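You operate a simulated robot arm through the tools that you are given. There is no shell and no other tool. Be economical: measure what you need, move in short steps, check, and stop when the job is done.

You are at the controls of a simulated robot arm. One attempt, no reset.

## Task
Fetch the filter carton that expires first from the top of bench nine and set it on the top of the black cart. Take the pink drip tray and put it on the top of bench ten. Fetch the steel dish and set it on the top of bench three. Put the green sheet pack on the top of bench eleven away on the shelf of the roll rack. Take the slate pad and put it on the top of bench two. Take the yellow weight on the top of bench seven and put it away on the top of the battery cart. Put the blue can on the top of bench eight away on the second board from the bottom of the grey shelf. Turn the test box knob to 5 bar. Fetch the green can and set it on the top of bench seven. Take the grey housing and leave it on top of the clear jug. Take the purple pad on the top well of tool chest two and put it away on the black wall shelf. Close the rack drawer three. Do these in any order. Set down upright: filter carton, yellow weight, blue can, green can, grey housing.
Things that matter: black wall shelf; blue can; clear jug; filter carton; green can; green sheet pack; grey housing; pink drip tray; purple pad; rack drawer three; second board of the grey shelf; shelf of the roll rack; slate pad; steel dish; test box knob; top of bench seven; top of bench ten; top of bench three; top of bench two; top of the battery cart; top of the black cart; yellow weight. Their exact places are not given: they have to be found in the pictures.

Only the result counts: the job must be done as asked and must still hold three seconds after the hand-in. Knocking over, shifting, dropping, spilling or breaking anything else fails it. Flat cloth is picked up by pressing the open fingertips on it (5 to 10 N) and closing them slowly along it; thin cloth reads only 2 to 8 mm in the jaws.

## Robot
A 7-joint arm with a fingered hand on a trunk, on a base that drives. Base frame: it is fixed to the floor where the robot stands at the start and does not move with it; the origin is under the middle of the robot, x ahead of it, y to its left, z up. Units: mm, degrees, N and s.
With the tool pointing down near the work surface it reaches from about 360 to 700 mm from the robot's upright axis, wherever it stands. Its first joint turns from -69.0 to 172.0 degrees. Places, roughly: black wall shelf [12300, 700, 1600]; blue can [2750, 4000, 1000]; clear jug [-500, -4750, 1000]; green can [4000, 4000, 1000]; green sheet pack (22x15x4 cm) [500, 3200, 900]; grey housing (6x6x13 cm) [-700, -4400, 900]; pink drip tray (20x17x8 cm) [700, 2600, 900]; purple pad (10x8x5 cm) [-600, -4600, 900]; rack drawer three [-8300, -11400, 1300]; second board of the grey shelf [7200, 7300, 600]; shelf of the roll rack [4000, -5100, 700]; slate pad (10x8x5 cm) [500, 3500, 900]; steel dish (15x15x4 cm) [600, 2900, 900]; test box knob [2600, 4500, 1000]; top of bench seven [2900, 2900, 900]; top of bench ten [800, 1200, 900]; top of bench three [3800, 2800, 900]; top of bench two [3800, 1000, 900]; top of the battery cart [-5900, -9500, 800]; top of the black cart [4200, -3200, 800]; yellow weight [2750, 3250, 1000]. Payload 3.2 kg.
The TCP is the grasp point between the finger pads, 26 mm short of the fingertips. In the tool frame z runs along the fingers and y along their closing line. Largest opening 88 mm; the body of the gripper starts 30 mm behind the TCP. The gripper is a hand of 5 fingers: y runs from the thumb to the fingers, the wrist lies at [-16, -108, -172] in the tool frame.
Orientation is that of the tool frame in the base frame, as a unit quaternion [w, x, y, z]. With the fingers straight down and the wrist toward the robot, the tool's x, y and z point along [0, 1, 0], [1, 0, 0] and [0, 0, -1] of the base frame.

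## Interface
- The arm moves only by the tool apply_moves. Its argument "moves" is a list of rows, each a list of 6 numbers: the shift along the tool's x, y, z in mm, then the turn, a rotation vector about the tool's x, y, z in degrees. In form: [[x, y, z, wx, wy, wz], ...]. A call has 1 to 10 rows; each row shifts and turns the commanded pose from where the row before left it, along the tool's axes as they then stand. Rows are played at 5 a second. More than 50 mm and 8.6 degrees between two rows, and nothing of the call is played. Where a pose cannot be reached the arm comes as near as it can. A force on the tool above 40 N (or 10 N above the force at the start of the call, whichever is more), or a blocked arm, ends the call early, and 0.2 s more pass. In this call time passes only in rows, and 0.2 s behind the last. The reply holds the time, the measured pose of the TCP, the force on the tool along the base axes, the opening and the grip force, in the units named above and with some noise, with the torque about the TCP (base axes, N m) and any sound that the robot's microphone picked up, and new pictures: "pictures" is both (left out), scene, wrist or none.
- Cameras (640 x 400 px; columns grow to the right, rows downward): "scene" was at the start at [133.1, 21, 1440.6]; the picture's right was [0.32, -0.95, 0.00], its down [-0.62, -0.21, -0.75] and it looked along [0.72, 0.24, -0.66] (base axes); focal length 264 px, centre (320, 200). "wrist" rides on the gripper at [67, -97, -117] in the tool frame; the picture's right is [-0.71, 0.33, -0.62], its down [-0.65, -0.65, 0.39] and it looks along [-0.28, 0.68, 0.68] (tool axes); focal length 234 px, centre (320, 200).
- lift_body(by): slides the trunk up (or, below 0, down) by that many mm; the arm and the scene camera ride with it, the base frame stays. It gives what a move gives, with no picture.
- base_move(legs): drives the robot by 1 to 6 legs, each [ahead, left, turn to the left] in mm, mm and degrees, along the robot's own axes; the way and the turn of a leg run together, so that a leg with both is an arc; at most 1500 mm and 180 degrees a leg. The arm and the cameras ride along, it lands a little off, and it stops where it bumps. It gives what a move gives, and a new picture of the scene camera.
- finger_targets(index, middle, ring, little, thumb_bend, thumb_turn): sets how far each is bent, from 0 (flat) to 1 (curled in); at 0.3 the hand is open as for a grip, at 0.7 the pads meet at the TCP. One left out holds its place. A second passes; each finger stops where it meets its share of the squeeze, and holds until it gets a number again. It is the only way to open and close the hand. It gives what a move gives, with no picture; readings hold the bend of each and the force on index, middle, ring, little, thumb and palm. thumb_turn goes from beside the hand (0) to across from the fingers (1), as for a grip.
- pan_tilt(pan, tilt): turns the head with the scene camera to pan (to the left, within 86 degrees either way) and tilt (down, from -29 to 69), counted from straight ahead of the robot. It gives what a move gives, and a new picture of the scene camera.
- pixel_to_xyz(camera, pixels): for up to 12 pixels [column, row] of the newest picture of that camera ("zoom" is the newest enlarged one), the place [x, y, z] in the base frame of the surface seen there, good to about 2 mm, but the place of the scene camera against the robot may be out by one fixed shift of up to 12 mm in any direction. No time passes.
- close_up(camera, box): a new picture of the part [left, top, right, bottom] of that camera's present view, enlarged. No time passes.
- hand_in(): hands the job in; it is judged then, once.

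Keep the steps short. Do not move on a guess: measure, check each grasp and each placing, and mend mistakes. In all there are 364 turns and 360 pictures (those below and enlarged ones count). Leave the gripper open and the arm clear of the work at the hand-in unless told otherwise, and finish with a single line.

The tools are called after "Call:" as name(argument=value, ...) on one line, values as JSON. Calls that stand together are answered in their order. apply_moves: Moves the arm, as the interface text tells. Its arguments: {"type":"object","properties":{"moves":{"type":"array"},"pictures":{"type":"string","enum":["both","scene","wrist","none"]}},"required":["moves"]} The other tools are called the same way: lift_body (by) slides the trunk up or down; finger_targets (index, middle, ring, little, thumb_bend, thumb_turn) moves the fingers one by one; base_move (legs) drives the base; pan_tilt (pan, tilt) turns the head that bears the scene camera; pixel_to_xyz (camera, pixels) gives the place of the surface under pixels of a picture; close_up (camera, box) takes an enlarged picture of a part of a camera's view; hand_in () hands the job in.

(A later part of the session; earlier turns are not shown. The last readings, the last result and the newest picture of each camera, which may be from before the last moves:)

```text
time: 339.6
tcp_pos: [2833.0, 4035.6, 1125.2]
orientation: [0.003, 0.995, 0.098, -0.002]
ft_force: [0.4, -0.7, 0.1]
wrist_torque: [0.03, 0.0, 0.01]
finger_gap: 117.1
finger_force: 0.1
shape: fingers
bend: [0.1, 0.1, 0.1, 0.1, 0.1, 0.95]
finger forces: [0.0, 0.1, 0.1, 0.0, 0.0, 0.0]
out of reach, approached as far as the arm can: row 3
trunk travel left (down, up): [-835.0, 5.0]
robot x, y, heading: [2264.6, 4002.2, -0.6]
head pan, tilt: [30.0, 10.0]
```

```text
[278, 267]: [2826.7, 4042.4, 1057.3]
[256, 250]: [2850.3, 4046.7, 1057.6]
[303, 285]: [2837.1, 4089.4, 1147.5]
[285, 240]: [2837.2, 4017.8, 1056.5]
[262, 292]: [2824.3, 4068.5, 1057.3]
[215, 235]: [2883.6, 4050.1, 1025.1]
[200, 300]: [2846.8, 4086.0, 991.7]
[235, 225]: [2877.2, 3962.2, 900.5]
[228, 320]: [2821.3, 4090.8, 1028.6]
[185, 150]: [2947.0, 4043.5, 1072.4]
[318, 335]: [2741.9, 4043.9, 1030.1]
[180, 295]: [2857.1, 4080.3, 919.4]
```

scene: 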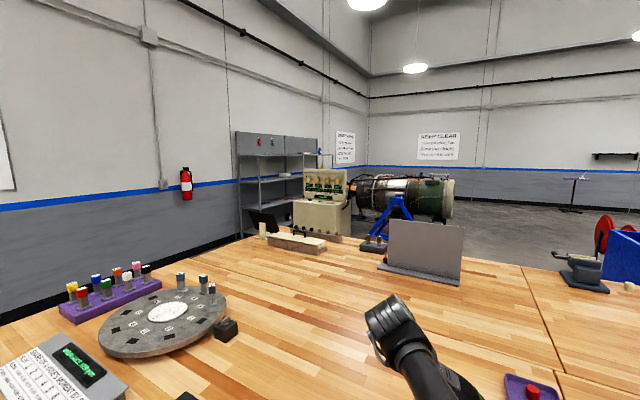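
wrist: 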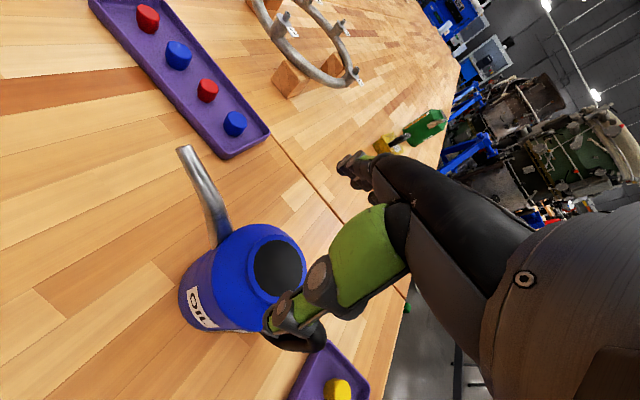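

Call:
apply_moves(moves=[[-7.4, -8.6, 0, 0, 0, 0], [0, 0, 20, 0, 0, 0], [0, 0, 20, 0, 0, 0], [0, 0, 20, 0, 0, 0], [0, 0, 20, 0, 0, 0]], pictures="wrist")

```text
time: 340.8
tcp_pos: [2823.0, 4044.1, 1045.2]
orientation: [0.003, 0.996, 0.085, -0.002]
ft_force: [0.7, 0.4, 0.5]
wrist_torque: [0.0, 0.0, 0.0]
finger_gap: 117.3
finger_force: 0.9
shape: fingers
bend: [0.1, 0.1, 0.1, 0.1, 0.1, 0.95]
finger forces: [0.0, 0.1, 0.1, 0.0, 0.8, 0.0]
trunk travel left (down, up): [-835.0, 5.0]
robot x, y, heading: [2268.2, 4002.0, -0.5]
head pan, tilt: [30.0, 10.0]
```

wrist: 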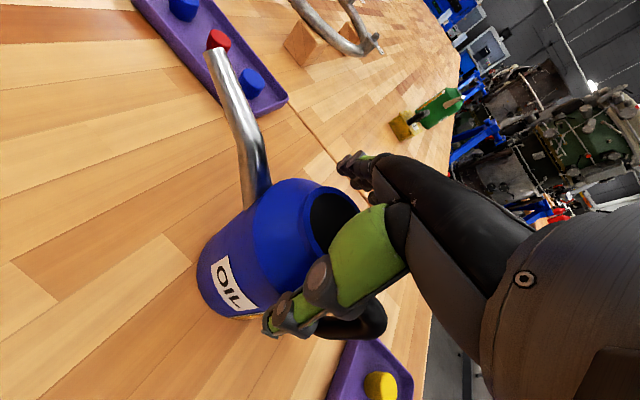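

Descend the last 8 mm and close.

Call:
apply_moves(moves=[[0, -1, 4, 0, 0, 0], [0, 0, 4, 0, 0, 0]], pictures="none")

Call:
finger_targets(index=0.5, middle=0.5, ring=0.5, little=0.5, thumb_bend=0.5)

Call:
apply_moves(moves=[[0, 0, -10, 0, 0, 0], [0, 0, -30, 0, 0, 0], [0, 0, -30, 0, 0, 0]], pictures="wrist")

```text
time: 341.4
tcp_pos: [2822.7, 4045.1, 1037.0]
orientation: [0.003, 0.996, 0.086, -0.002]
ft_force: [0.8, 1.7, 3.5]
wrist_torque: [0.09, 0.02, -0.02]
finger_gap: 117.7
finger_force: 1.7
shape: fingers
bend: [0.1, 0.1, 0.1, 0.1, 0.1, 0.95]
finger forces: [0.6, 0.1, 0.1, 0.0, 3.1, 0.0]
trunk travel left (down, up): [-835.0, 5.0]
robot x, y, heading: [2271.7, 4001.7, -0.6]
head pan, tilt: [30.0, 10.0]
```

```text
time: 342.4
tcp_pos: [2822.7, 4043.5, 1039.1]
orientation: [0.003, 0.996, 0.085, 0.0]
ft_force: [4.1, -5.0, 20.2]
wrist_torque: [-0.95, -0.15, 0.2]
finger_gap: 119.8
finger_force: 35.6
shape: fingers
bend: [0.17, 0.28, 0.28, 0.5, 0.21, 0.92]
finger forces: [14.8, 13.7, 13.1, 0.0, 29.4, 0.0]
trunk travel left (down, up): [-835.0, 5.0]
robot x, y, heading: [2265.3, 4000.7, -0.3]
head pan, tilt: [30.0, 10.0]
```

```text
time: 343.2
tcp_pos: [2824.3, 4045.3, 1104.6]
orientation: [0.003, 0.996, 0.087, -0.004]
ft_force: [-0.1, -0.1, -2.3]
wrist_torque: [-0.04, -0.01, -0.02]
finger_gap: 118.6
finger_force: 32.9
shape: fingers
bend: [0.18, 0.29, 0.28, 0.5, 0.21, 0.91]
finger forces: [9.4, 12.4, 10.7, 0.1, 33.2, 0.0]
trunk travel left (down, up): [-835.0, 5.0]
robot x, y, heading: [2265.4, 4000.6, -0.3]
head pan, tilt: [30.0, 10.0]
```

wrist: 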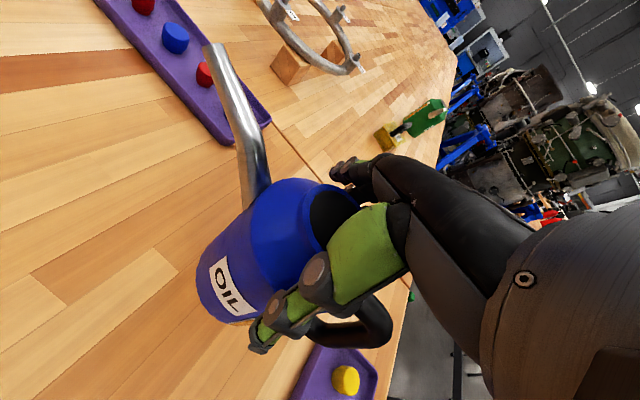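

Call:
apply_moves(moves=[[-20, -4, -35, 0, 0, 0], [-20, -4, -35, 0, 0, 0], [-35, -6, -10, 0, 0, -6], [-35, -9, 0, 0, 0, -8], [-33, -13, 0, 0, 0, -8], [-30, -18, 0, 0, 0, -8], [-27, -22, 0, 0, 0, -8], [-24, -26, 0, 0, 0, -8], [0, 0, 0, 0, 0, -8], [0, 0, 0, 0, 0, -8]], pictures="none")

Call:
apply_moves(moves=[[0, 0, 0, 0, 0, -8], [0, 0, 0, 0, 0, -8]], pictures="both")

```text
time: 345.4
tcp_pos: [2571.8, 4042.8, 1188.9]
orientation: [0.001, 0.809, 0.588, -0.003]
ft_force: [0.4, 0.1, -1.4]
wrist_torque: [0.01, -0.02, 0.0]
finger_gap: 118.3
finger_force: 32.0
shape: fingers
bend: [0.19, 0.29, 0.29, 0.5, 0.21, 0.91]
finger forces: [8.9, 12.3, 10.5, 0.0, 31.7, 0.0]
trunk travel left (down, up): [-835.0, 5.0]
robot x, y, heading: [2266.0, 4002.9, -0.4]
head pan, tilt: [30.0, 10.0]
```

```text
time: 346.0
tcp_pos: [2570.8, 4040.9, 1187.2]
orientation: [0.0, 0.72, 0.694, -0.003]
ft_force: [1.0, 0.3, -1.2]
wrist_torque: [0.02, -0.07, 0.0]
finger_gap: 118.4
finger_force: 31.6
shape: fingers
bend: [0.19, 0.29, 0.29, 0.5, 0.21, 0.91]
finger forces: [8.8, 12.2, 10.5, 0.0, 31.5, 0.0]
trunk travel left (down, up): [-835.0, 5.0]
robot x, y, heading: [2269.7, 4003.1, -0.4]
head pan, tilt: [30.0, 10.0]
```

scene: 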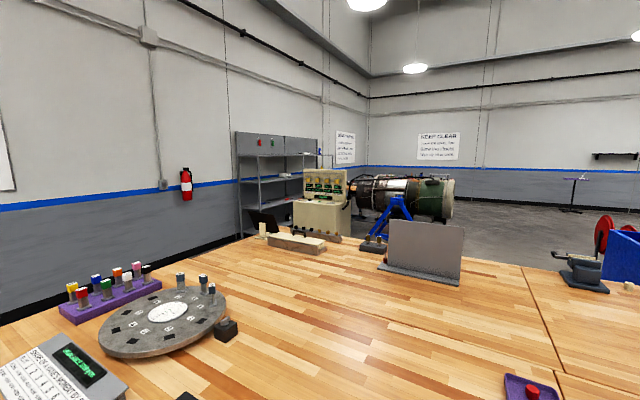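
wrist: 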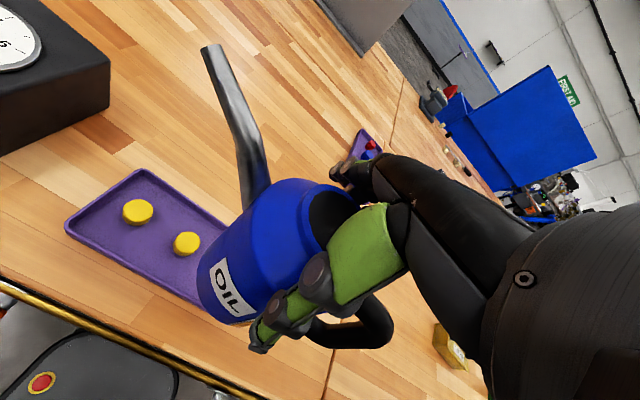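

Call:
base_move(legs=[[-250, 0, 0], [0, 1200, 0], [0, 850, 0], [1500, 0, 0.4], [1300, 0, 0]])

Call:
pan_tilt(pan=10, tilt=25)

```text
time: 370.9
tcp_pos: [5117.6, 6140.3, 1187.4]
orientation: [-0.001, 0.713, 0.701, -0.003]
ft_force: [-0.2, -0.6, -1.1]
wrist_torque: [0.04, -0.03, 0.0]
finger_gap: 118.2
finger_force: 31.0
shape: fingers
bend: [0.19, 0.29, 0.29, 0.5, 0.22, 0.91]
finger forces: [8.7, 12.1, 10.5, 0.0, 31.1, 0.1]
trunk travel left (down, up): [-835.0, 5.0]
robot x, y, heading: [4813.6, 6095.3, 0.9]
head pan, tilt: [30.0, 10.0]
```

scene: 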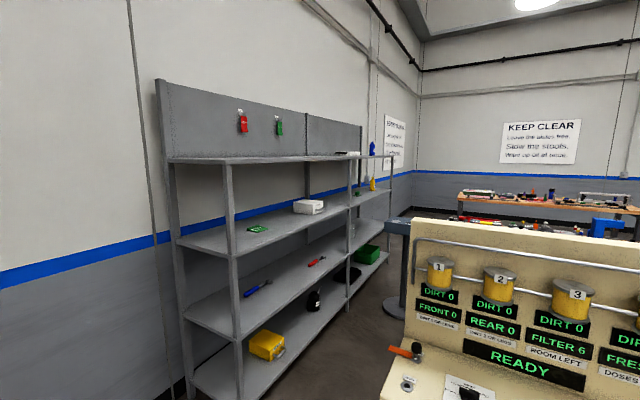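

```text
time: 371.7
tcp_pos: [5115.6, 6139.3, 1188.9]
orientation: [0.0, 0.713, 0.702, -0.004]
ft_force: [-0.3, 0.6, -1.6]
wrist_torque: [0.02, -0.03, 0.0]
finger_gap: 118.1
finger_force: 30.9
shape: fingers
bend: [0.19, 0.29, 0.29, 0.5, 0.22, 0.91]
finger forces: [8.7, 12.0, 10.6, 0.0, 31.3, 0.1]
trunk travel left (down, up): [-835.0, 5.0]
robot x, y, heading: [4817.4, 6094.6, 0.9]
head pan, tilt: [10.0, 25.0]
```

scene: 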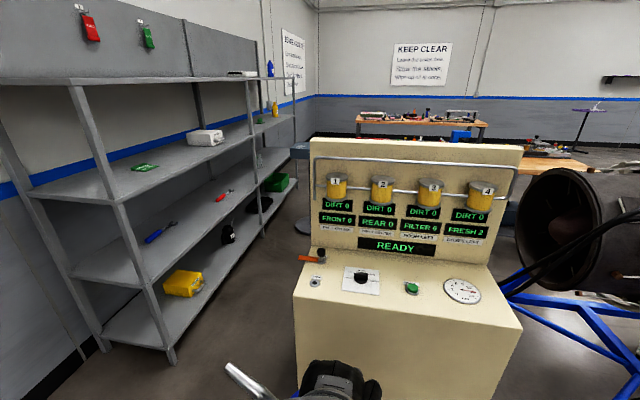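

Call:
pixel_to_xyz(camera="scene", pixels=[[295, 290], [298, 385], [310, 200], [172, 355], [120, 205], [262, 232], [160, 232], [223, 195], [150, 275], [200, 240], [130, 255], [240, 210]])

```text
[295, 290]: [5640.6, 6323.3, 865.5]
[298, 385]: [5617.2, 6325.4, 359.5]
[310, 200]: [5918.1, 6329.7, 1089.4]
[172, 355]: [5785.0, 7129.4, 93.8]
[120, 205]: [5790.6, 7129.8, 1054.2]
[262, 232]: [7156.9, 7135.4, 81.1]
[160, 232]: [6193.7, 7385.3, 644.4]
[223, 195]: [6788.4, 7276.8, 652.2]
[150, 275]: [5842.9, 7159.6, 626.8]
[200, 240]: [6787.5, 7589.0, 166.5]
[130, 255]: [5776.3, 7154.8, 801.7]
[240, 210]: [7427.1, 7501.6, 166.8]
```

Call:
base_move(legs=[[0, 600, -0.9], [1400, 0, 0], [240, 0, 0], [0, 0, 90]])

Call:
pan_tilt(pan=0, tilt=40)

```text
time: 387.0
tcp_pos: [6432.9, 7015.6, 1188.7]
orientation: [0.002, 0.014, 1.0, -0.003]
ft_force: [-0.1, 0.6, -1.6]
wrist_torque: [0.0, 0.01, 0.0]
finger_gap: 117.6
finger_force: 30.6
shape: fingers
bend: [0.19, 0.29, 0.29, 0.5, 0.22, 0.91]
finger forces: [8.5, 11.9, 10.6, 0.0, 30.6, 0.0]
trunk travel left (down, up): [-835.0, 5.0]
robot x, y, heading: [6474.9, 6714.7, 90.2]
head pan, tilt: [10.0, 25.0]
```

scene: 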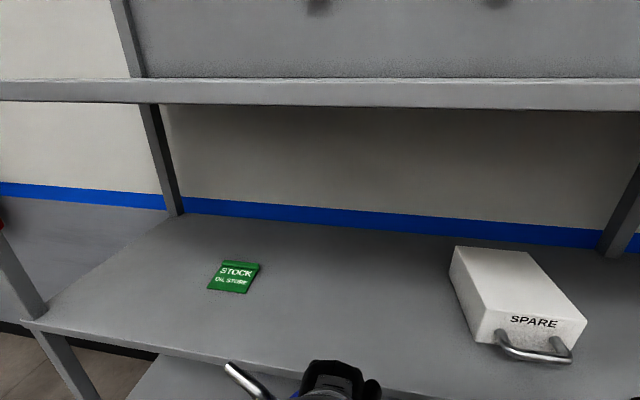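

```text
time: 387.8
tcp_pos: [6434.2, 7015.9, 1187.7]
orientation: [0.002, 0.013, 1.0, -0.002]
ft_force: [-0.9, 0.4, -1.5]
wrist_torque: [0.0, -0.01, 0.02]
finger_gap: 117.6
finger_force: 30.8
shape: fingers
bend: [0.19, 0.29, 0.29, 0.5, 0.22, 0.91]
finger forces: [8.5, 11.9, 10.7, 0.0, 30.6, 0.1]
trunk travel left (down, up): [-835.0, 5.0]
robot x, y, heading: [6477.3, 6713.6, 90.2]
head pan, tilt: [0.0, 40.0]
```

scene: 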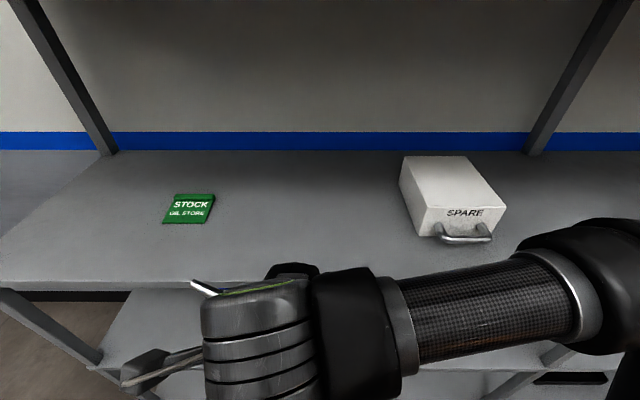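

Call:
lift_body(by=-385)

Call:
pan_tilt(pan=0, tilt=30)

Call:
close_up(camera="wrist", box=[0, 0, 640, 400])

```text
time: 391.5
tcp_pos: [6433.1, 7015.8, 803.8]
orientation: [0.003, 0.015, 1.0, -0.003]
ft_force: [0.1, -0.1, -2.6]
wrist_torque: [0.01, 0.01, -0.03]
finger_gap: 117.9
finger_force: 30.1
shape: fingers
bend: [0.19, 0.29, 0.29, 0.5, 0.22, 0.91]
finger forces: [8.4, 11.9, 10.6, 0.0, 30.4, 0.1]
trunk travel left (down, up): [-450.0, 390.0]
robot x, y, heading: [6477.6, 6717.2, 90.1]
head pan, tilt: [0.0, 40.0]
```

```text
time: 392.2
tcp_pos: [6433.4, 7015.9, 802.8]
orientation: [0.003, 0.014, 1.0, -0.003]
ft_force: [-0.4, 0.5, -1.4]
wrist_torque: [0.0, 0.01, -0.02]
finger_gap: 117.6
finger_force: 30.0
shape: fingers
bend: [0.19, 0.29, 0.29, 0.5, 0.22, 0.91]
finger forces: [8.3, 11.9, 10.6, 0.0, 30.5, 0.0]
trunk travel left (down, up): [-450.0, 390.0]
robot x, y, heading: [6478.6, 6712.2, 89.8]
head pan, tilt: [0.0, 30.0]
```

scene: 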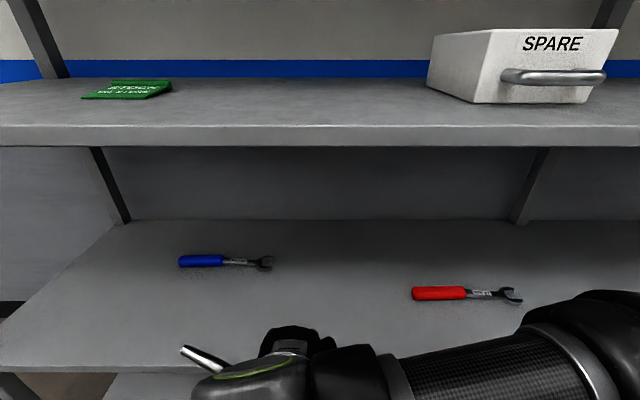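

```text
1.00 times, centred on (320, 200) of wrist
```

zoom: 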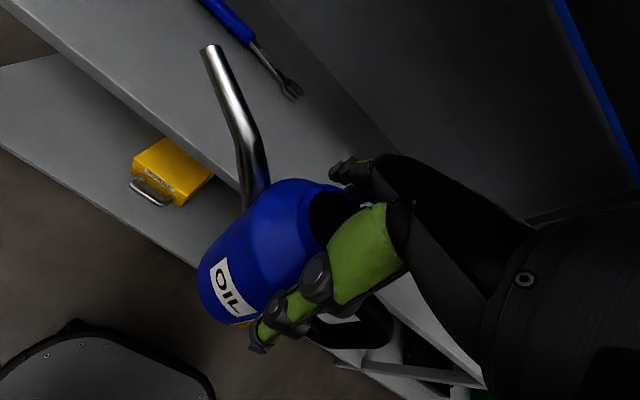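

Call:
pixel_to_xyz(camera="zoom", pixels=[[180, 70], [140, 100], [90, 65], [300, 130], [290, 95], [205, 150], [210, 300], [200, 280], [480, 370]])

Call:
pixel_to_xyz(camera="scene", pixels=[[300, 140], [300, 118], [270, 262], [410, 293], [150, 365]])

```text
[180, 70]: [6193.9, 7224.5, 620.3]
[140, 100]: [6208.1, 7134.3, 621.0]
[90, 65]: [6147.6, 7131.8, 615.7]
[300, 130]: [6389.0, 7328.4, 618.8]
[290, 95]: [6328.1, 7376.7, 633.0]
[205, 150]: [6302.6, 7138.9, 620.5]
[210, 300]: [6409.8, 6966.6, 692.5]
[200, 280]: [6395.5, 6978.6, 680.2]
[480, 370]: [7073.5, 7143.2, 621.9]
```

```text
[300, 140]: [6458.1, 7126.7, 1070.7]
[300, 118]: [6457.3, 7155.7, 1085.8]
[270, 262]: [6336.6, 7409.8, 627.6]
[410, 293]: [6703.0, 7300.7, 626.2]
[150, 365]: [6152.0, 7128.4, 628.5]
```

Call:
apply_moves(moves=[[0, 40, 0, 0, 0, 0], [0, 40, 0, 0, 0, 0], [0, 40, 0, 0, 0, 0], [0, 40, 0, 0, 0, 0], [0, 38, 0, 0, 0, 0]], pictures="scene")

```text
time: 393.4
tcp_pos: [6440.2, 7213.0, 803.2]
orientation: [0.004, 0.012, 1.0, -0.004]
ft_force: [-0.3, 0.8, -1.9]
wrist_torque: [0.0, -0.01, 0.01]
finger_gap: 117.6
finger_force: 30.7
shape: fingers
bend: [0.19, 0.29, 0.29, 0.5, 0.22, 0.91]
finger forces: [8.3, 12.0, 10.7, 0.0, 30.2, 0.0]
trunk travel left (down, up): [-450.0, 390.0]
robot x, y, heading: [6479.2, 6710.5, 90.2]
head pan, tilt: [0.0, 30.0]
```

scene: 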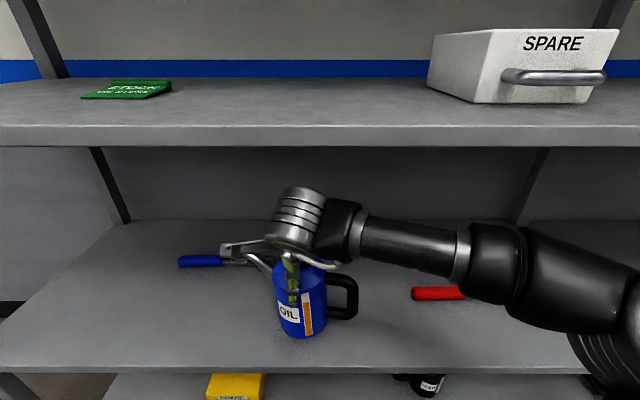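

Inside the shelf. Lower about 43 mm until contact.

Call:
apply_moves(moves=[[0, 0, 20, 0, 0, 0], [0, 0, 13, 0, 0, 0], [0, 0, 5, 0, 0, 0], [0, 0, 4, 0, 0, 0], [0, 0, 3, 0, 0, 0]], pictures="none")

```text
time: 394.6
tcp_pos: [6441.1, 7211.2, 761.7]
orientation: [0.001, 0.014, 1.0, 0.003]
ft_force: [5.1, -2.7, 16.6]
wrist_torque: [0.18, 0.05, 0.01]
finger_gap: 118.0
finger_force: 34.7
shape: fingers
bend: [0.19, 0.29, 0.29, 0.5, 0.21, 0.91]
finger forces: [10.7, 12.3, 12.1, 0.0, 34.9, 0.0]
trunk travel left (down, up): [-450.0, 390.0]
robot x, y, heading: [6475.6, 6711.7, 90.1]
head pan, tilt: [0.0, 30.0]
```

Call:
finger_targets(index=0.08, middle=0.08, ring=0.08, little=0.08, thumb_bend=0.08)

Call:
apply_moves(moves=[[0, 0, -15, 0, 0, 0], [0, 0, -25, 0, 0, 0], [0, 0, -28, 0, 0, 0]], pictures="both")

```text
time: 395.6
tcp_pos: [6439.6, 7212.7, 757.5]
orientation: [0.002, 0.014, 1.0, -0.003]
ft_force: [-0.5, -1.2, -1.0]
wrist_torque: [-0.01, 0.03, 0.02]
finger_gap: 119.5
finger_force: 0.4
shape: fingers
bend: [0.08, 0.08, 0.08, 0.08, 0.08, 0.95]
finger forces: [0.0, 0.1, 0.1, 0.0, 0.6, 0.0]
trunk travel left (down, up): [-450.0, 390.0]
robot x, y, heading: [6474.7, 6714.4, 90.1]
head pan, tilt: [0.0, 30.0]
```

```text
time: 396.4
tcp_pos: [6438.5, 7213.1, 826.9]
orientation: [0.002, 0.014, 1.0, -0.004]
ft_force: [-0.8, 0.0, 0.9]
wrist_torque: [-0.02, -0.02, -0.04]
finger_gap: 119.3
finger_force: 0.1
shape: fingers
bend: [0.08, 0.08, 0.08, 0.08, 0.08, 0.95]
finger forces: [0.0, 0.0, 0.0, 0.0, 0.0, 0.0]
trunk travel left (down, up): [-450.0, 390.0]
robot x, y, heading: [6475.7, 6710.4, 90.2]
head pan, tilt: [0.0, 30.0]
```

scene: 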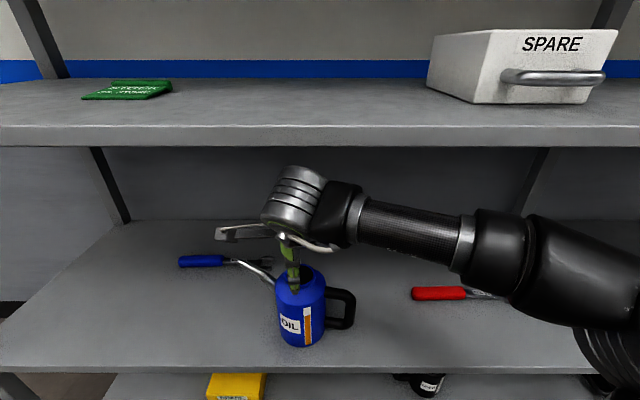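
wrist: 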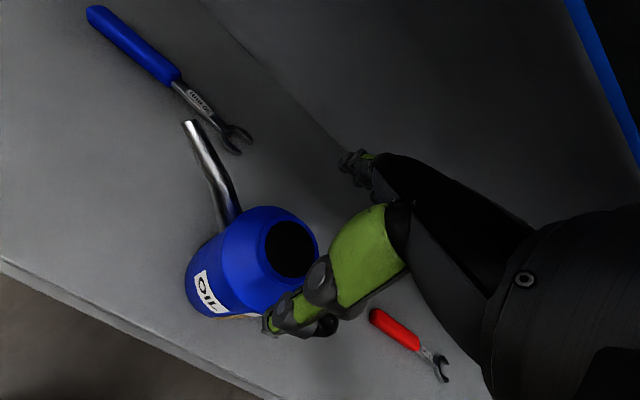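

Call:
pixel_to_xyz(camera="wrist", pixels=[[272, 325], [268, 315], [345, 160], [290, 250], [316, 268], [275, 225]])

```text
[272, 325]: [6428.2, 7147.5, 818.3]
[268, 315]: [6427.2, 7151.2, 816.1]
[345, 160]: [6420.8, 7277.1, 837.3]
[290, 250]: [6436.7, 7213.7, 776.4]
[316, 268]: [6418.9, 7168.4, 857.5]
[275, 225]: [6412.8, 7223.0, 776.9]
```

Call:
apply_moves(moves=[[0, -40, 0, 0, 0, 0], [0, -40, 0, 0, 0, 0], [0, -40, 0, 0, 0, 0], [0, -40, 0, 0, 0, 0], [0, -40, 0, 0, 0, 0]], pictures="none")

Call:
lift_body(by=385)

Call:
base_move(legs=[[0, 0, 90], [1400, 0, 0], [0, 500, 0], [1500, 0, 0], [1300, 0, 0]])

```text
time: 397.6
tcp_pos: [6434.9, 7012.2, 827.9]
orientation: [0.002, 0.014, 1.0, -0.003]
ft_force: [0.1, 0.1, -0.5]
wrist_torque: [0.03, 0.01, 0.0]
finger_gap: 119.4
finger_force: 0.1
shape: fingers
bend: [0.08, 0.08, 0.08, 0.08, 0.08, 0.95]
finger forces: [0.0, 0.1, 0.0, 0.1, 0.0, 0.0]
trunk travel left (down, up): [-450.0, 390.0]
robot x, y, heading: [6474.2, 6713.7, 89.9]
head pan, tilt: [0.0, 30.0]
```

```text
time: 401.3
tcp_pos: [6432.9, 7013.8, 1212.2]
orientation: [0.003, 0.015, 1.0, -0.004]
ft_force: [0.4, -0.3, -0.4]
wrist_torque: [0.02, -0.04, -0.03]
finger_gap: 119.3
finger_force: 0.1
shape: fingers
bend: [0.08, 0.08, 0.08, 0.08, 0.08, 0.95]
finger forces: [0.0, 0.0, 0.0, 0.1, 0.1, 0.0]
trunk travel left (down, up): [-835.0, 5.0]
robot x, y, heading: [6481.2, 6713.1, 89.9]
head pan, tilt: [0.0, 30.0]
```

```text
time: 427.6
tcp_pos: [2013.9, 6288.9, 1212.2]
orientation: [0.004, -0.686, 0.728, 0.001]
ft_force: [-1.3, -0.6, -0.3]
wrist_torque: [0.0, 0.0, 0.02]
finger_gap: 119.1
finger_force: 0.0
shape: fingers
bend: [0.08, 0.08, 0.08, 0.08, 0.08, 0.95]
finger forces: [0.0, 0.1, 0.0, 0.0, 0.0, 0.0]
trunk travel left (down, up): [-835.0, 5.0]
robot x, y, heading: [2315.4, 6317.6, 178.4]
head pan, tilt: [0.0, 30.0]
```

scene: 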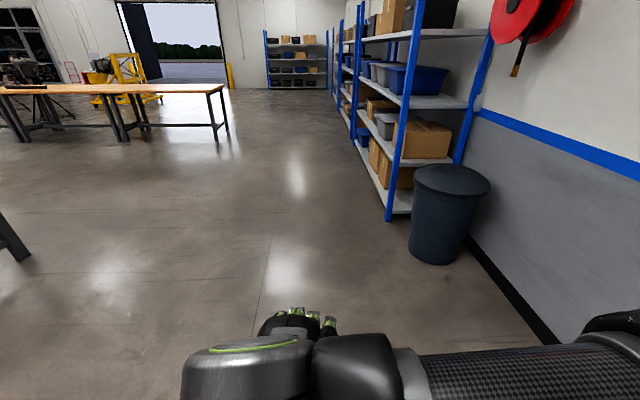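

Blue can stands on the second board. Next, bench eleven's west side.

Call:
base_move(legs=[[1300, 0, 1.6], [1050, 0, 0], [0, 0, 90], [1500, 0, 0], [1600, 0, 0]])

```text
refused: 1600 is not a number from -1500 to 1500
```

Call:
base_move(legs=[[1300, 0, 1.6], [1050, 0, 0], [0, 0, 90], [1500, 0, 0], [1480, 0, 0], [0, 0, 90]])

Call:
pan_tilt(pan=0, tilt=40)

```text
time: 460.8
tcp_pos: [327.2, 3363.4, 1212.4]
orientation: [0.0, 0.703, 0.711, -0.003]
ft_force: [-0.3, 0.2, -0.2]
wrist_torque: [0.01, -0.01, 0.01]
finger_gap: 119.3
finger_force: 0.1
shape: fingers
bend: [0.08, 0.08, 0.08, 0.08, 0.08, 0.95]
finger forces: [0.0, 0.0, 0.1, 0.0, 0.1, 0.1]
trunk travel left (down, up): [-835.0, 5.0]
robot x, y, heading: [27.5, 3311.0, 2.6]
head pan, tilt: [0.0, 30.0]
```

scene: 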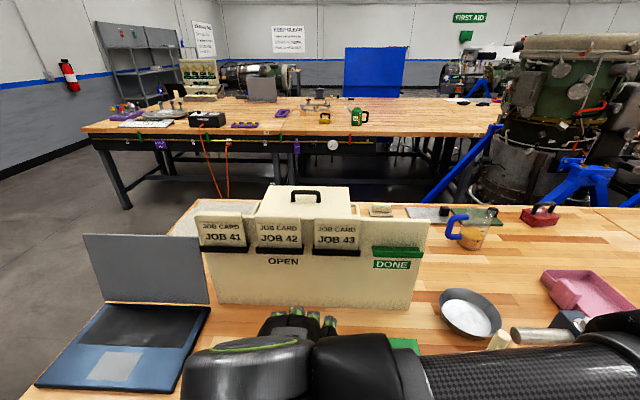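

```text
time: 461.6
tcp_pos: [327.2, 3365.2, 1211.4]
orientation: [0.0, 0.703, 0.711, -0.004]
ft_force: [-0.1, -0.3, -0.1]
wrist_torque: [-0.01, 0.01, 0.0]
finger_gap: 119.1
finger_force: 0.2
shape: fingers
bend: [0.08, 0.08, 0.08, 0.08, 0.08, 0.95]
finger forces: [0.1, 0.1, 0.0, 0.0, 0.0, 0.0]
trunk travel left (down, up): [-835.0, 5.0]
robot x, y, heading: [29.3, 3309.7, 2.1]
head pan, tilt: [0.0, 40.0]
```

scene: 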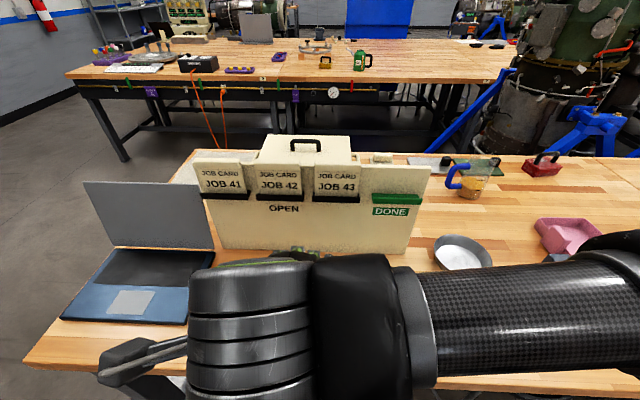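

Call:
close_up(camera="wrist", box=[0, 0, 640, 400])

Call:
base_move(legs=[[0, -350, -2.3]])

Call:
close_up(camera="wrist", box=[0, 0, 640, 400])

```text
1.00 times, centred on (320, 200) of wrist
```

zoom: 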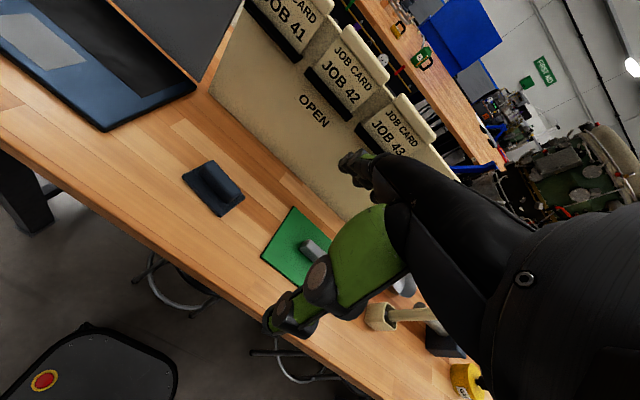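

```text
time: 463.9
tcp_pos: [337.3, 3000.0, 1213.3]
orientation: [0.0, 0.714, 0.701, -0.004]
ft_force: [-0.1, -0.3, -1.7]
wrist_torque: [-0.03, 0.01, 0.0]
finger_gap: 119.3
finger_force: 0.1
shape: fingers
bend: [0.08, 0.08, 0.08, 0.08, 0.08, 0.95]
finger forces: [0.0, 0.1, 0.0, 0.1, 0.0, 0.0]
trunk travel left (down, up): [-835.0, 5.0]
robot x, y, heading: [39.1, 2953.9, 0.4]
head pan, tilt: [0.0, 40.0]
```

scene: 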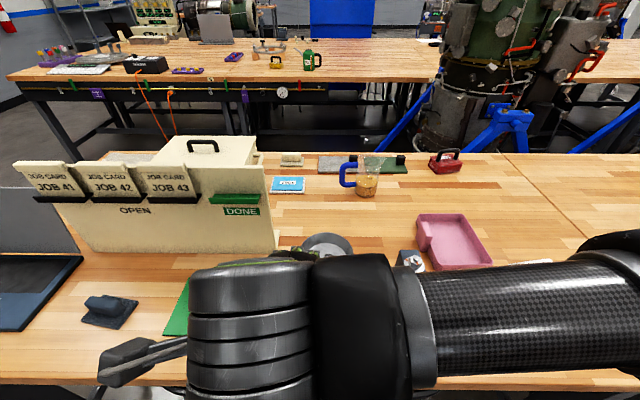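

```text
1.00 times, centred on (320, 200) of wrist
```

zoom: 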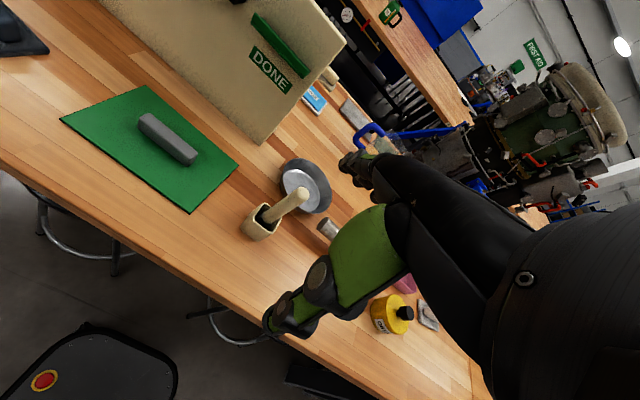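

Call:
apply_moves(moves=[[-40, 0, 0, 0, 0, 0], [-40, 0, 0, 0, 0, 0], [-40, 0, 0, 0, 0, 0], [-40, 0, 0, 0, 0, 0], [-30, 0, 0, 0, 0, 0]], pictures="none")

Call:
base_move(legs=[[0, -360, -0.4]])

Call:
close_up(camera="wrist", box=[0, 0, 640, 400])

```text
time: 465.1
tcp_pos: [344.2, 2810.8, 1227.3]
orientation: [0.0, 0.713, 0.701, -0.004]
ft_force: [-0.2, 0.5, -0.2]
wrist_torque: [-0.01, -0.03, -0.01]
finger_gap: 119.1
finger_force: 0.0
shape: fingers
bend: [0.08, 0.08, 0.08, 0.08, 0.08, 0.95]
finger forces: [0.1, 0.0, 0.0, 0.0, 0.0, 0.0]
out of reach, approached as far as the arm can: row 3, 4
trunk travel left (down, up): [-835.0, 5.0]
robot x, y, heading: [35.8, 2952.3, 0.7]
head pan, tilt: [0.0, 40.0]
```

```text
time: 467.4
tcp_pos: [343.6, 2446.6, 1227.2]
orientation: [-0.001, 0.717, 0.698, -0.005]
ft_force: [0.1, 0.3, 0.8]
wrist_torque: [0.03, 0.0, 0.01]
finger_gap: 119.2
finger_force: 0.1
shape: fingers
bend: [0.08, 0.08, 0.08, 0.08, 0.08, 0.95]
finger forces: [0.0, 0.0, 0.0, 0.0, 0.0, 0.1]
trunk travel left (down, up): [-835.0, 5.0]
robot x, y, heading: [39.1, 2590.7, 0.1]
head pan, tilt: [0.0, 40.0]
```

scene: 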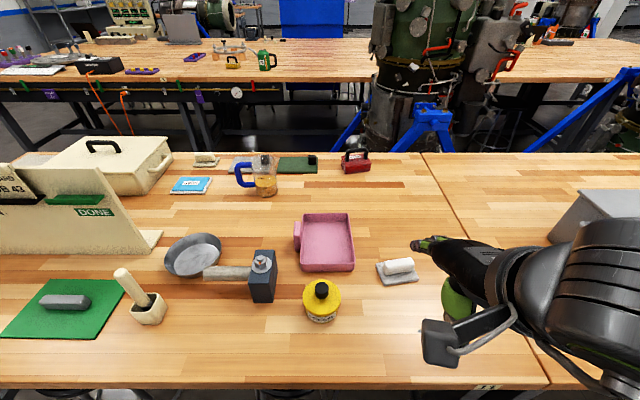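

```text
1.00 times, centred on (320, 200) of wrist
```

zoom: 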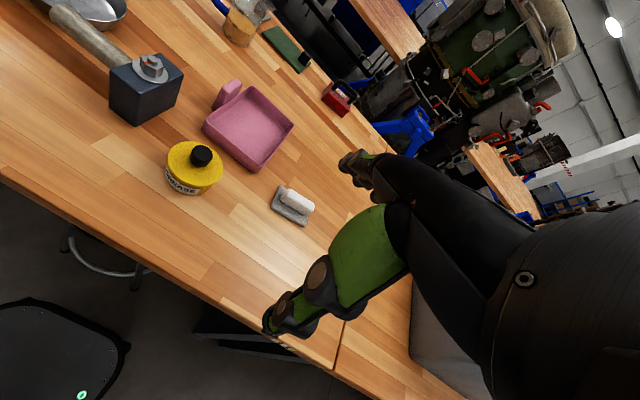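

Call:
close_up(camera="wrist", box=[185, 60, 313, 180])

Call:
pixel_to_xyz(camera="scene", pixels=[[305, 215], [350, 215], [354, 265], [304, 268], [298, 235], [328, 235], [318, 300], [262, 275], [195, 255], [65, 302]])

```text
3.33 times, centred on (249, 120) of wrist
```

zoom: 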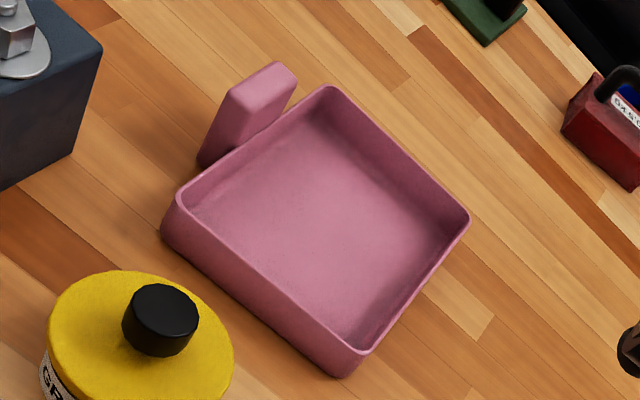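

```text
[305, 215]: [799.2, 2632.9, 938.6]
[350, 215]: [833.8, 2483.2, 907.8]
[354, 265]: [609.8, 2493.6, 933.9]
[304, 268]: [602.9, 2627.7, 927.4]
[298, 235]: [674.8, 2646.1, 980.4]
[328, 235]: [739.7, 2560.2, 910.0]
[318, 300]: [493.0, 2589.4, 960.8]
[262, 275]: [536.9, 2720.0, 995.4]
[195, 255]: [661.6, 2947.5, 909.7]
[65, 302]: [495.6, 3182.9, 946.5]
```

Call:
pixel_to_xyz(camera="zoom", pixels=[[262, 80], [240, 95], [285, 72], [240, 112], [290, 88], [205, 160], [330, 88], [180, 195], [355, 352], [468, 215], [220, 130], [268, 100]])

```text
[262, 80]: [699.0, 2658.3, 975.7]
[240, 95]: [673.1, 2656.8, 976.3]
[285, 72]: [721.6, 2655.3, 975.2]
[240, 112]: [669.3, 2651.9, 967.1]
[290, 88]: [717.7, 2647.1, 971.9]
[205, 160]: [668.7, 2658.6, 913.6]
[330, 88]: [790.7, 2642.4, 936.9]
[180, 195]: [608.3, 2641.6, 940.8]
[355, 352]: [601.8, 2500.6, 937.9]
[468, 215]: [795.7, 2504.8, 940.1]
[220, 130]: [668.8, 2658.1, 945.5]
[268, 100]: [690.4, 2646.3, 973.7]
```

Call:
close_up(camera="wrist", box=[0, 180, 320, 400])

Call:
pixel_to_xyz(camera="zoom", pixels=[[135, 110], [190, 180], [290, 190], [265, 215], [400, 290], [480, 300], [30, 260], [220, 300], [10, 10], [560, 330]])

```text
1.82 times, centred on (160, 290) of wrist
```

zoom: 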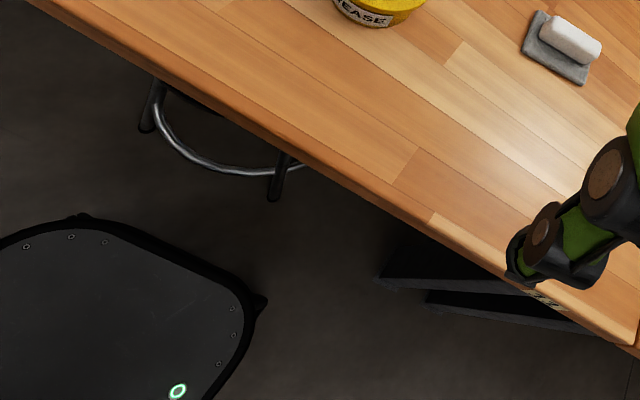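

```text
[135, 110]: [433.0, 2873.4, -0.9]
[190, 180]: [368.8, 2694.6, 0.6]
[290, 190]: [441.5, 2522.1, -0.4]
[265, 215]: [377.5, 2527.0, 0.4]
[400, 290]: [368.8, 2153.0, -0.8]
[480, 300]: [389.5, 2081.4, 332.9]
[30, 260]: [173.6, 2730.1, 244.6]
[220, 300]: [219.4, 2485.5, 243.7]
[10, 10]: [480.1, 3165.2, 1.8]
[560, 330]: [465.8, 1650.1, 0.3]
```

Call:
base_move(legs=[[88, 15, 0]])

Call:
finger_targets(index=0.3, middle=0.3, ring=0.3, little=0.3, thumb_bend=0.3)

Call:
apply_moves(moves=[[20, 30, 0, 0, 0, 8], [20, 28, 0, 0, 0, 8], [24, 22, 0, 0, 0, 8], [26, 18, 0, 0, 0, 8], [30, 12, 0, 0, 0, 8], [32, 8, 0, 0, 0, 8], [34, -4, 0, 0, 0, 8], [30, -10, 0, 0, 0, 8], [20, -20, 0, 0, 0, 8], [10, -20, 0, 0, 0, 8]], pictures="none")

```text
time: 468.5
tcp_pos: [432.0, 2460.9, 1227.3]
orientation: [0.001, 0.717, 0.697, -0.004]
ft_force: [-0.6, -0.9, 0.2]
wrist_torque: [0.0, 0.03, 0.01]
finger_gap: 119.5
finger_force: 0.1
shape: fingers
bend: [0.08, 0.08, 0.08, 0.08, 0.08, 0.95]
finger forces: [0.1, 0.0, 0.0, 0.1, 0.0, 0.0]
trunk travel left (down, up): [-835.0, 5.0]
robot x, y, heading: [124.7, 2608.5, 0.0]
head pan, tilt: [0.0, 40.0]
```

scene: 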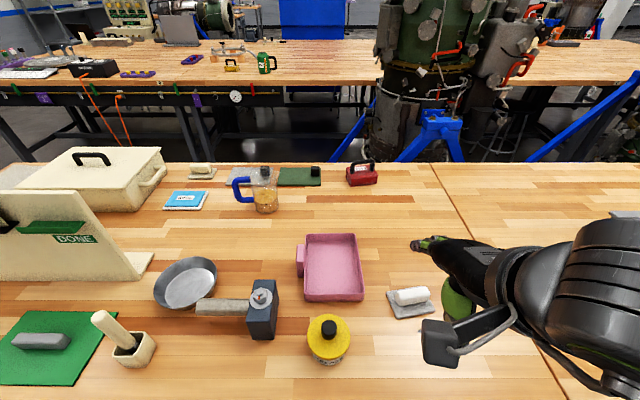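

```text
time: 469.5
tcp_pos: [432.1, 2461.3, 1227.5]
orientation: [0.0, 0.717, 0.697, -0.003]
ft_force: [-1.1, 0.3, -0.4]
wrist_torque: [0.0, -0.02, 0.0]
finger_gap: 88.4
finger_force: 0.0
shape: fingers
bend: [0.3, 0.3, 0.3, 0.3, 0.3, 0.95]
finger forces: [0.0, 0.0, 0.0, 0.0, 0.0, 0.0]
trunk travel left (down, up): [-835.0, 5.0]
robot x, y, heading: [130.7, 2605.1, -0.4]
head pan, tilt: [0.0, 40.0]
```

```text
time: 471.7
tcp_pos: [658.7, 2638.4, 1228.8]
orientation: [-0.008, 0.995, 0.098, -0.002]
ft_force: [0.8, 0.7, -0.1]
wrist_torque: [0.03, 0.0, -0.02]
finger_gap: 88.2
finger_force: 0.1
shape: fingers
bend: [0.3, 0.3, 0.3, 0.3, 0.3, 0.95]
finger forces: [0.1, 0.1, 0.0, 0.1, 0.0, 0.1]
out of reach, approached as far as the arm can: row 10
trunk travel left (down, up): [-835.0, 5.0]
robot x, y, heading: [121.8, 2604.1, -0.1]
head pan, tilt: [0.0, 40.0]
```

Call:
lift_body(by=-85)

Call:
apply_moves(moves=[[20, -5, 25, 0, 0, 0], [20, -5, 30, 0, 0, 0], [0, 0, 40, 0, 0, 4]], pictures="wrist")

```text
time: 472.9
tcp_pos: [660.1, 2638.2, 1141.2]
orientation: [-0.004, 0.995, 0.098, -0.004]
ft_force: [0.1, 0.3, 0.0]
wrist_torque: [0.02, 0.0, -0.01]
finger_gap: 88.0
finger_force: 0.1
shape: fingers
bend: [0.3, 0.3, 0.3, 0.3, 0.3, 0.95]
finger forces: [0.0, 0.0, 0.0, 0.0, 0.1, 0.1]
trunk travel left (down, up): [-750.0, 90.0]
robot x, y, heading: [122.6, 2606.7, -0.2]
head pan, tilt: [0.0, 40.0]
```

```text
time: 473.7
tcp_pos: [672.5, 2654.3, 1057.2]
orientation: [0.002, 0.997, 0.074, -0.004]
ft_force: [0.8, -0.9, 0.1]
wrist_torque: [0.02, 0.0, 0.02]
finger_gap: 88.0
finger_force: 0.1
shape: fingers
bend: [0.3, 0.3, 0.3, 0.3, 0.3, 0.95]
finger forces: [0.0, 0.0, 0.0, 0.1, 0.0, 0.0]
out of reach, approached as far as the arm can: row 1, 2
trunk travel left (down, up): [-750.0, 90.0]
robot x, y, heading: [121.0, 2606.0, -0.1]
head pan, tilt: [0.0, 40.0]
```

wrist: 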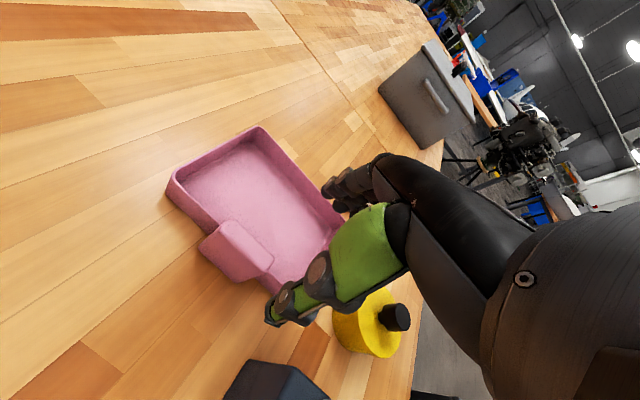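

Call:
apply_moves(moves=[[8, 0, 20, 0, 0, 0], [8, 0, 20, 0, 0, 0], [8, 0, 15, 0, 0, 0]], pictures="wrist")

Call:
pixel_to_xyz(camera="wrist", pixels=[[240, 245], [225, 235], [260, 265], [215, 255], [285, 250], [262, 225], [190, 200]])

```text
time: 474.5
tcp_pos: [683.0, 2652.4, 1019.1]
orientation: [0.002, 0.997, 0.075, -0.002]
ft_force: [0.4, -0.3, 0.4]
wrist_torque: [-0.07, 0.0, -0.01]
finger_gap: 88.4
finger_force: 0.1
shape: fingers
bend: [0.3, 0.3, 0.3, 0.3, 0.3, 0.95]
finger forces: [0.0, 0.0, 0.1, 0.0, 0.0, 0.0]
out of reach, approached as far as the arm can: row 2, 3
trunk travel left (down, up): [-750.0, 90.0]
robot x, y, heading: [125.3, 2607.2, -0.2]
head pan, tilt: [0.0, 40.0]
```

wrist: 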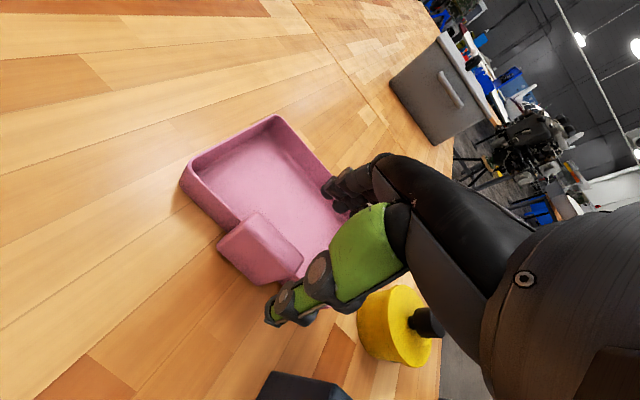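

```text
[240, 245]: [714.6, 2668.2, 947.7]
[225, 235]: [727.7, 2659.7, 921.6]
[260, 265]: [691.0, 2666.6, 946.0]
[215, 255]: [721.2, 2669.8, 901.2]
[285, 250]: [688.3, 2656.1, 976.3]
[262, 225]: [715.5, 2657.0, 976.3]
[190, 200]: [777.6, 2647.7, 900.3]
```

Call:
apply_moves(moves=[[2, -5, 15, 0, 0, 0], [3, 0, 15, 0, 0, 0], [3, 0, 12, 0, 0, 0], [0, 0, 5, 0, 0, 0]], pictures="wrist")

```text
time: 475.5
tcp_pos: [686.1, 2653.8, 971.2]
orientation: [0.002, 0.997, 0.074, -0.001]
ft_force: [0.8, -0.2, 0.3]
wrist_torque: [-0.02, -0.02, 0.01]
finger_gap: 88.2
finger_force: 0.0
shape: fingers
bend: [0.3, 0.3, 0.3, 0.3, 0.3, 0.95]
finger forces: [0.0, 0.0, 0.1, 0.0, 0.1, 0.1]
out of reach, approached as far as the arm can: row 2
trunk travel left (down, up): [-750.0, 90.0]
robot x, y, heading: [125.0, 2603.8, -0.0]
head pan, tilt: [0.0, 40.0]
```

wrist: 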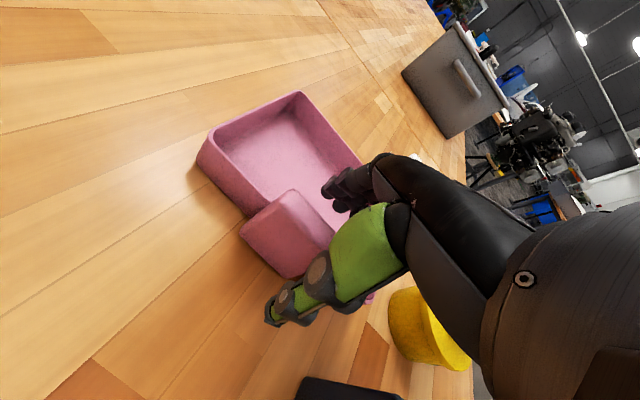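

Call:
apply_moves(moves=[[0, -3, -3, 0, 0, 0]], pictures="none")

Call:
finger_targets(index=0.7, middle=0.7, ring=0.7, little=0.3, thumb_bend=0.7)

Call:
apply_moves(moves=[[0, 0, -8, 0, 0, 0], [0, 0, -15, 0, 0, 0], [-10, 0, -25, 0, 0, 0]], pictures="both")

```text
time: 475.9
tcp_pos: [683.7, 2656.1, 974.5]
orientation: [0.002, 0.997, 0.073, -0.002]
ft_force: [-0.4, 0.1, -0.2]
wrist_torque: [0.01, 0.0, -0.03]
finger_gap: 88.3
finger_force: 0.1
shape: fingers
bend: [0.3, 0.3, 0.3, 0.3, 0.3, 0.95]
finger forces: [0.0, 0.1, 0.0, 0.1, 0.0, 0.0]
out of reach, approached as far as the arm can: row 1
trunk travel left (down, up): [-750.0, 90.0]
robot x, y, heading: [121.9, 2606.3, 0.2]
head pan, tilt: [0.0, 40.0]
```

```text
time: 476.9
tcp_pos: [684.0, 2655.1, 975.4]
orientation: [0.002, 0.997, 0.074, -0.003]
ft_force: [-0.3, -0.5, -0.3]
wrist_torque: [-0.06, 0.0, 0.0]
finger_gap: 20.1
finger_force: 7.9
shape: fingers
bend: [0.64, 0.66, 0.7, 0.3, 0.64, 0.95]
finger forces: [5.7, 3.1, 0.0, 0.0, 8.1, 0.1]
trunk travel left (down, up): [-750.0, 90.0]
robot x, y, heading: [126.8, 2609.4, -0.0]
head pan, tilt: [0.0, 40.0]
```

```text
time: 477.7
tcp_pos: [675.3, 2654.3, 1023.3]
orientation: [0.002, 0.997, 0.074, -0.004]
ft_force: [-0.3, 1.2, -2.9]
wrist_torque: [0.17, 0.03, 0.01]
finger_gap: 20.2
finger_force: 8.1
shape: fingers
bend: [0.64, 0.67, 0.7, 0.3, 0.64, 0.95]
finger forces: [6.4, 1.9, 0.0, 0.0, 8.3, 0.0]
trunk travel left (down, up): [-750.0, 90.0]
robot x, y, heading: [127.4, 2604.1, -0.2]
head pan, tilt: [0.0, 40.0]
```

scene: 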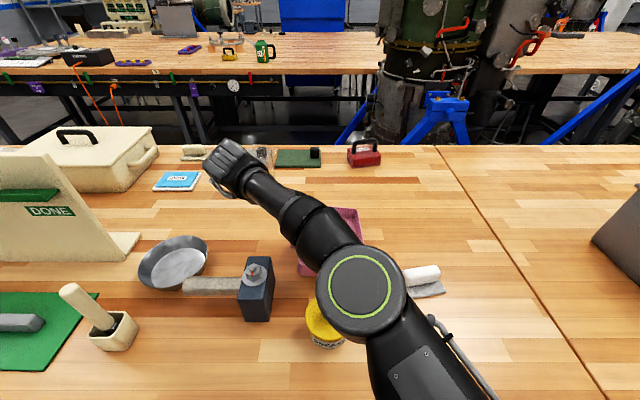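
wrist: 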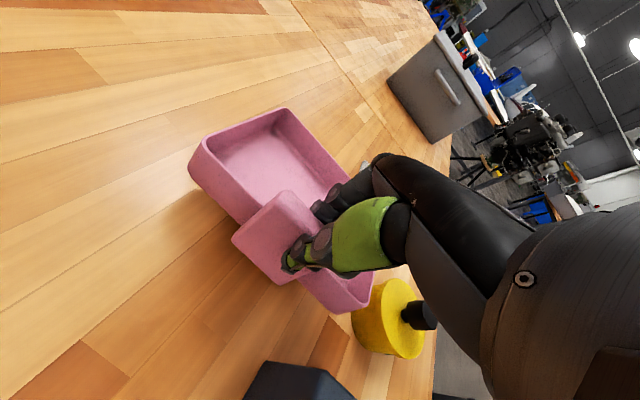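

Call:
finger_targets(index=0.9, middle=0.9, ring=0.8, thumb_bend=0.9)

Call:
apply_moves(moves=[[-20, 0, -40, 0, 0, 0], [-20, 0, -40, 0, 0, 0]], pictures="wrist")

```text
time: 478.7
tcp_pos: [676.0, 2655.1, 1022.7]
orientation: [0.002, 0.997, 0.074, -0.003]
ft_force: [-0.7, 0.6, -3.4]
wrist_torque: [0.14, 0.01, 0.04]
finger_gap: 18.1
finger_force: 23.0
shape: fingers
bend: [0.56, 0.72, 0.8, 0.3, 0.63, 0.9]
finger forces: [14.9, 8.1, 0.1, 0.1, 22.7, 0.0]
trunk travel left (down, up): [-750.0, 90.0]
robot x, y, heading: [123.6, 2608.3, -0.2]
head pan, tilt: [0.0, 40.0]
```

```text
time: 479.3
tcp_pos: [633.6, 2649.9, 1105.9]
orientation: [0.002, 0.997, 0.073, -0.003]
ft_force: [-0.5, -0.2, -4.1]
wrist_torque: [0.14, -0.02, 0.01]
finger_gap: 18.0
finger_force: 23.0
shape: fingers
bend: [0.56, 0.72, 0.8, 0.3, 0.63, 0.9]
finger forces: [14.6, 8.5, 0.0, 0.0, 22.8, 0.0]
trunk travel left (down, up): [-750.0, 90.0]
robot x, y, heading: [125.9, 2606.3, -0.0]
head pan, tilt: [0.0, 40.0]
```

wrist: 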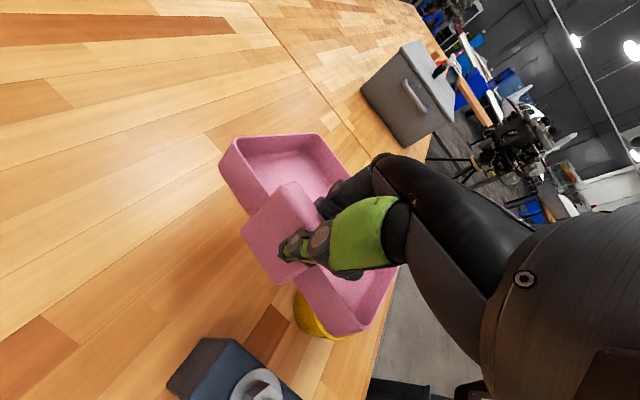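

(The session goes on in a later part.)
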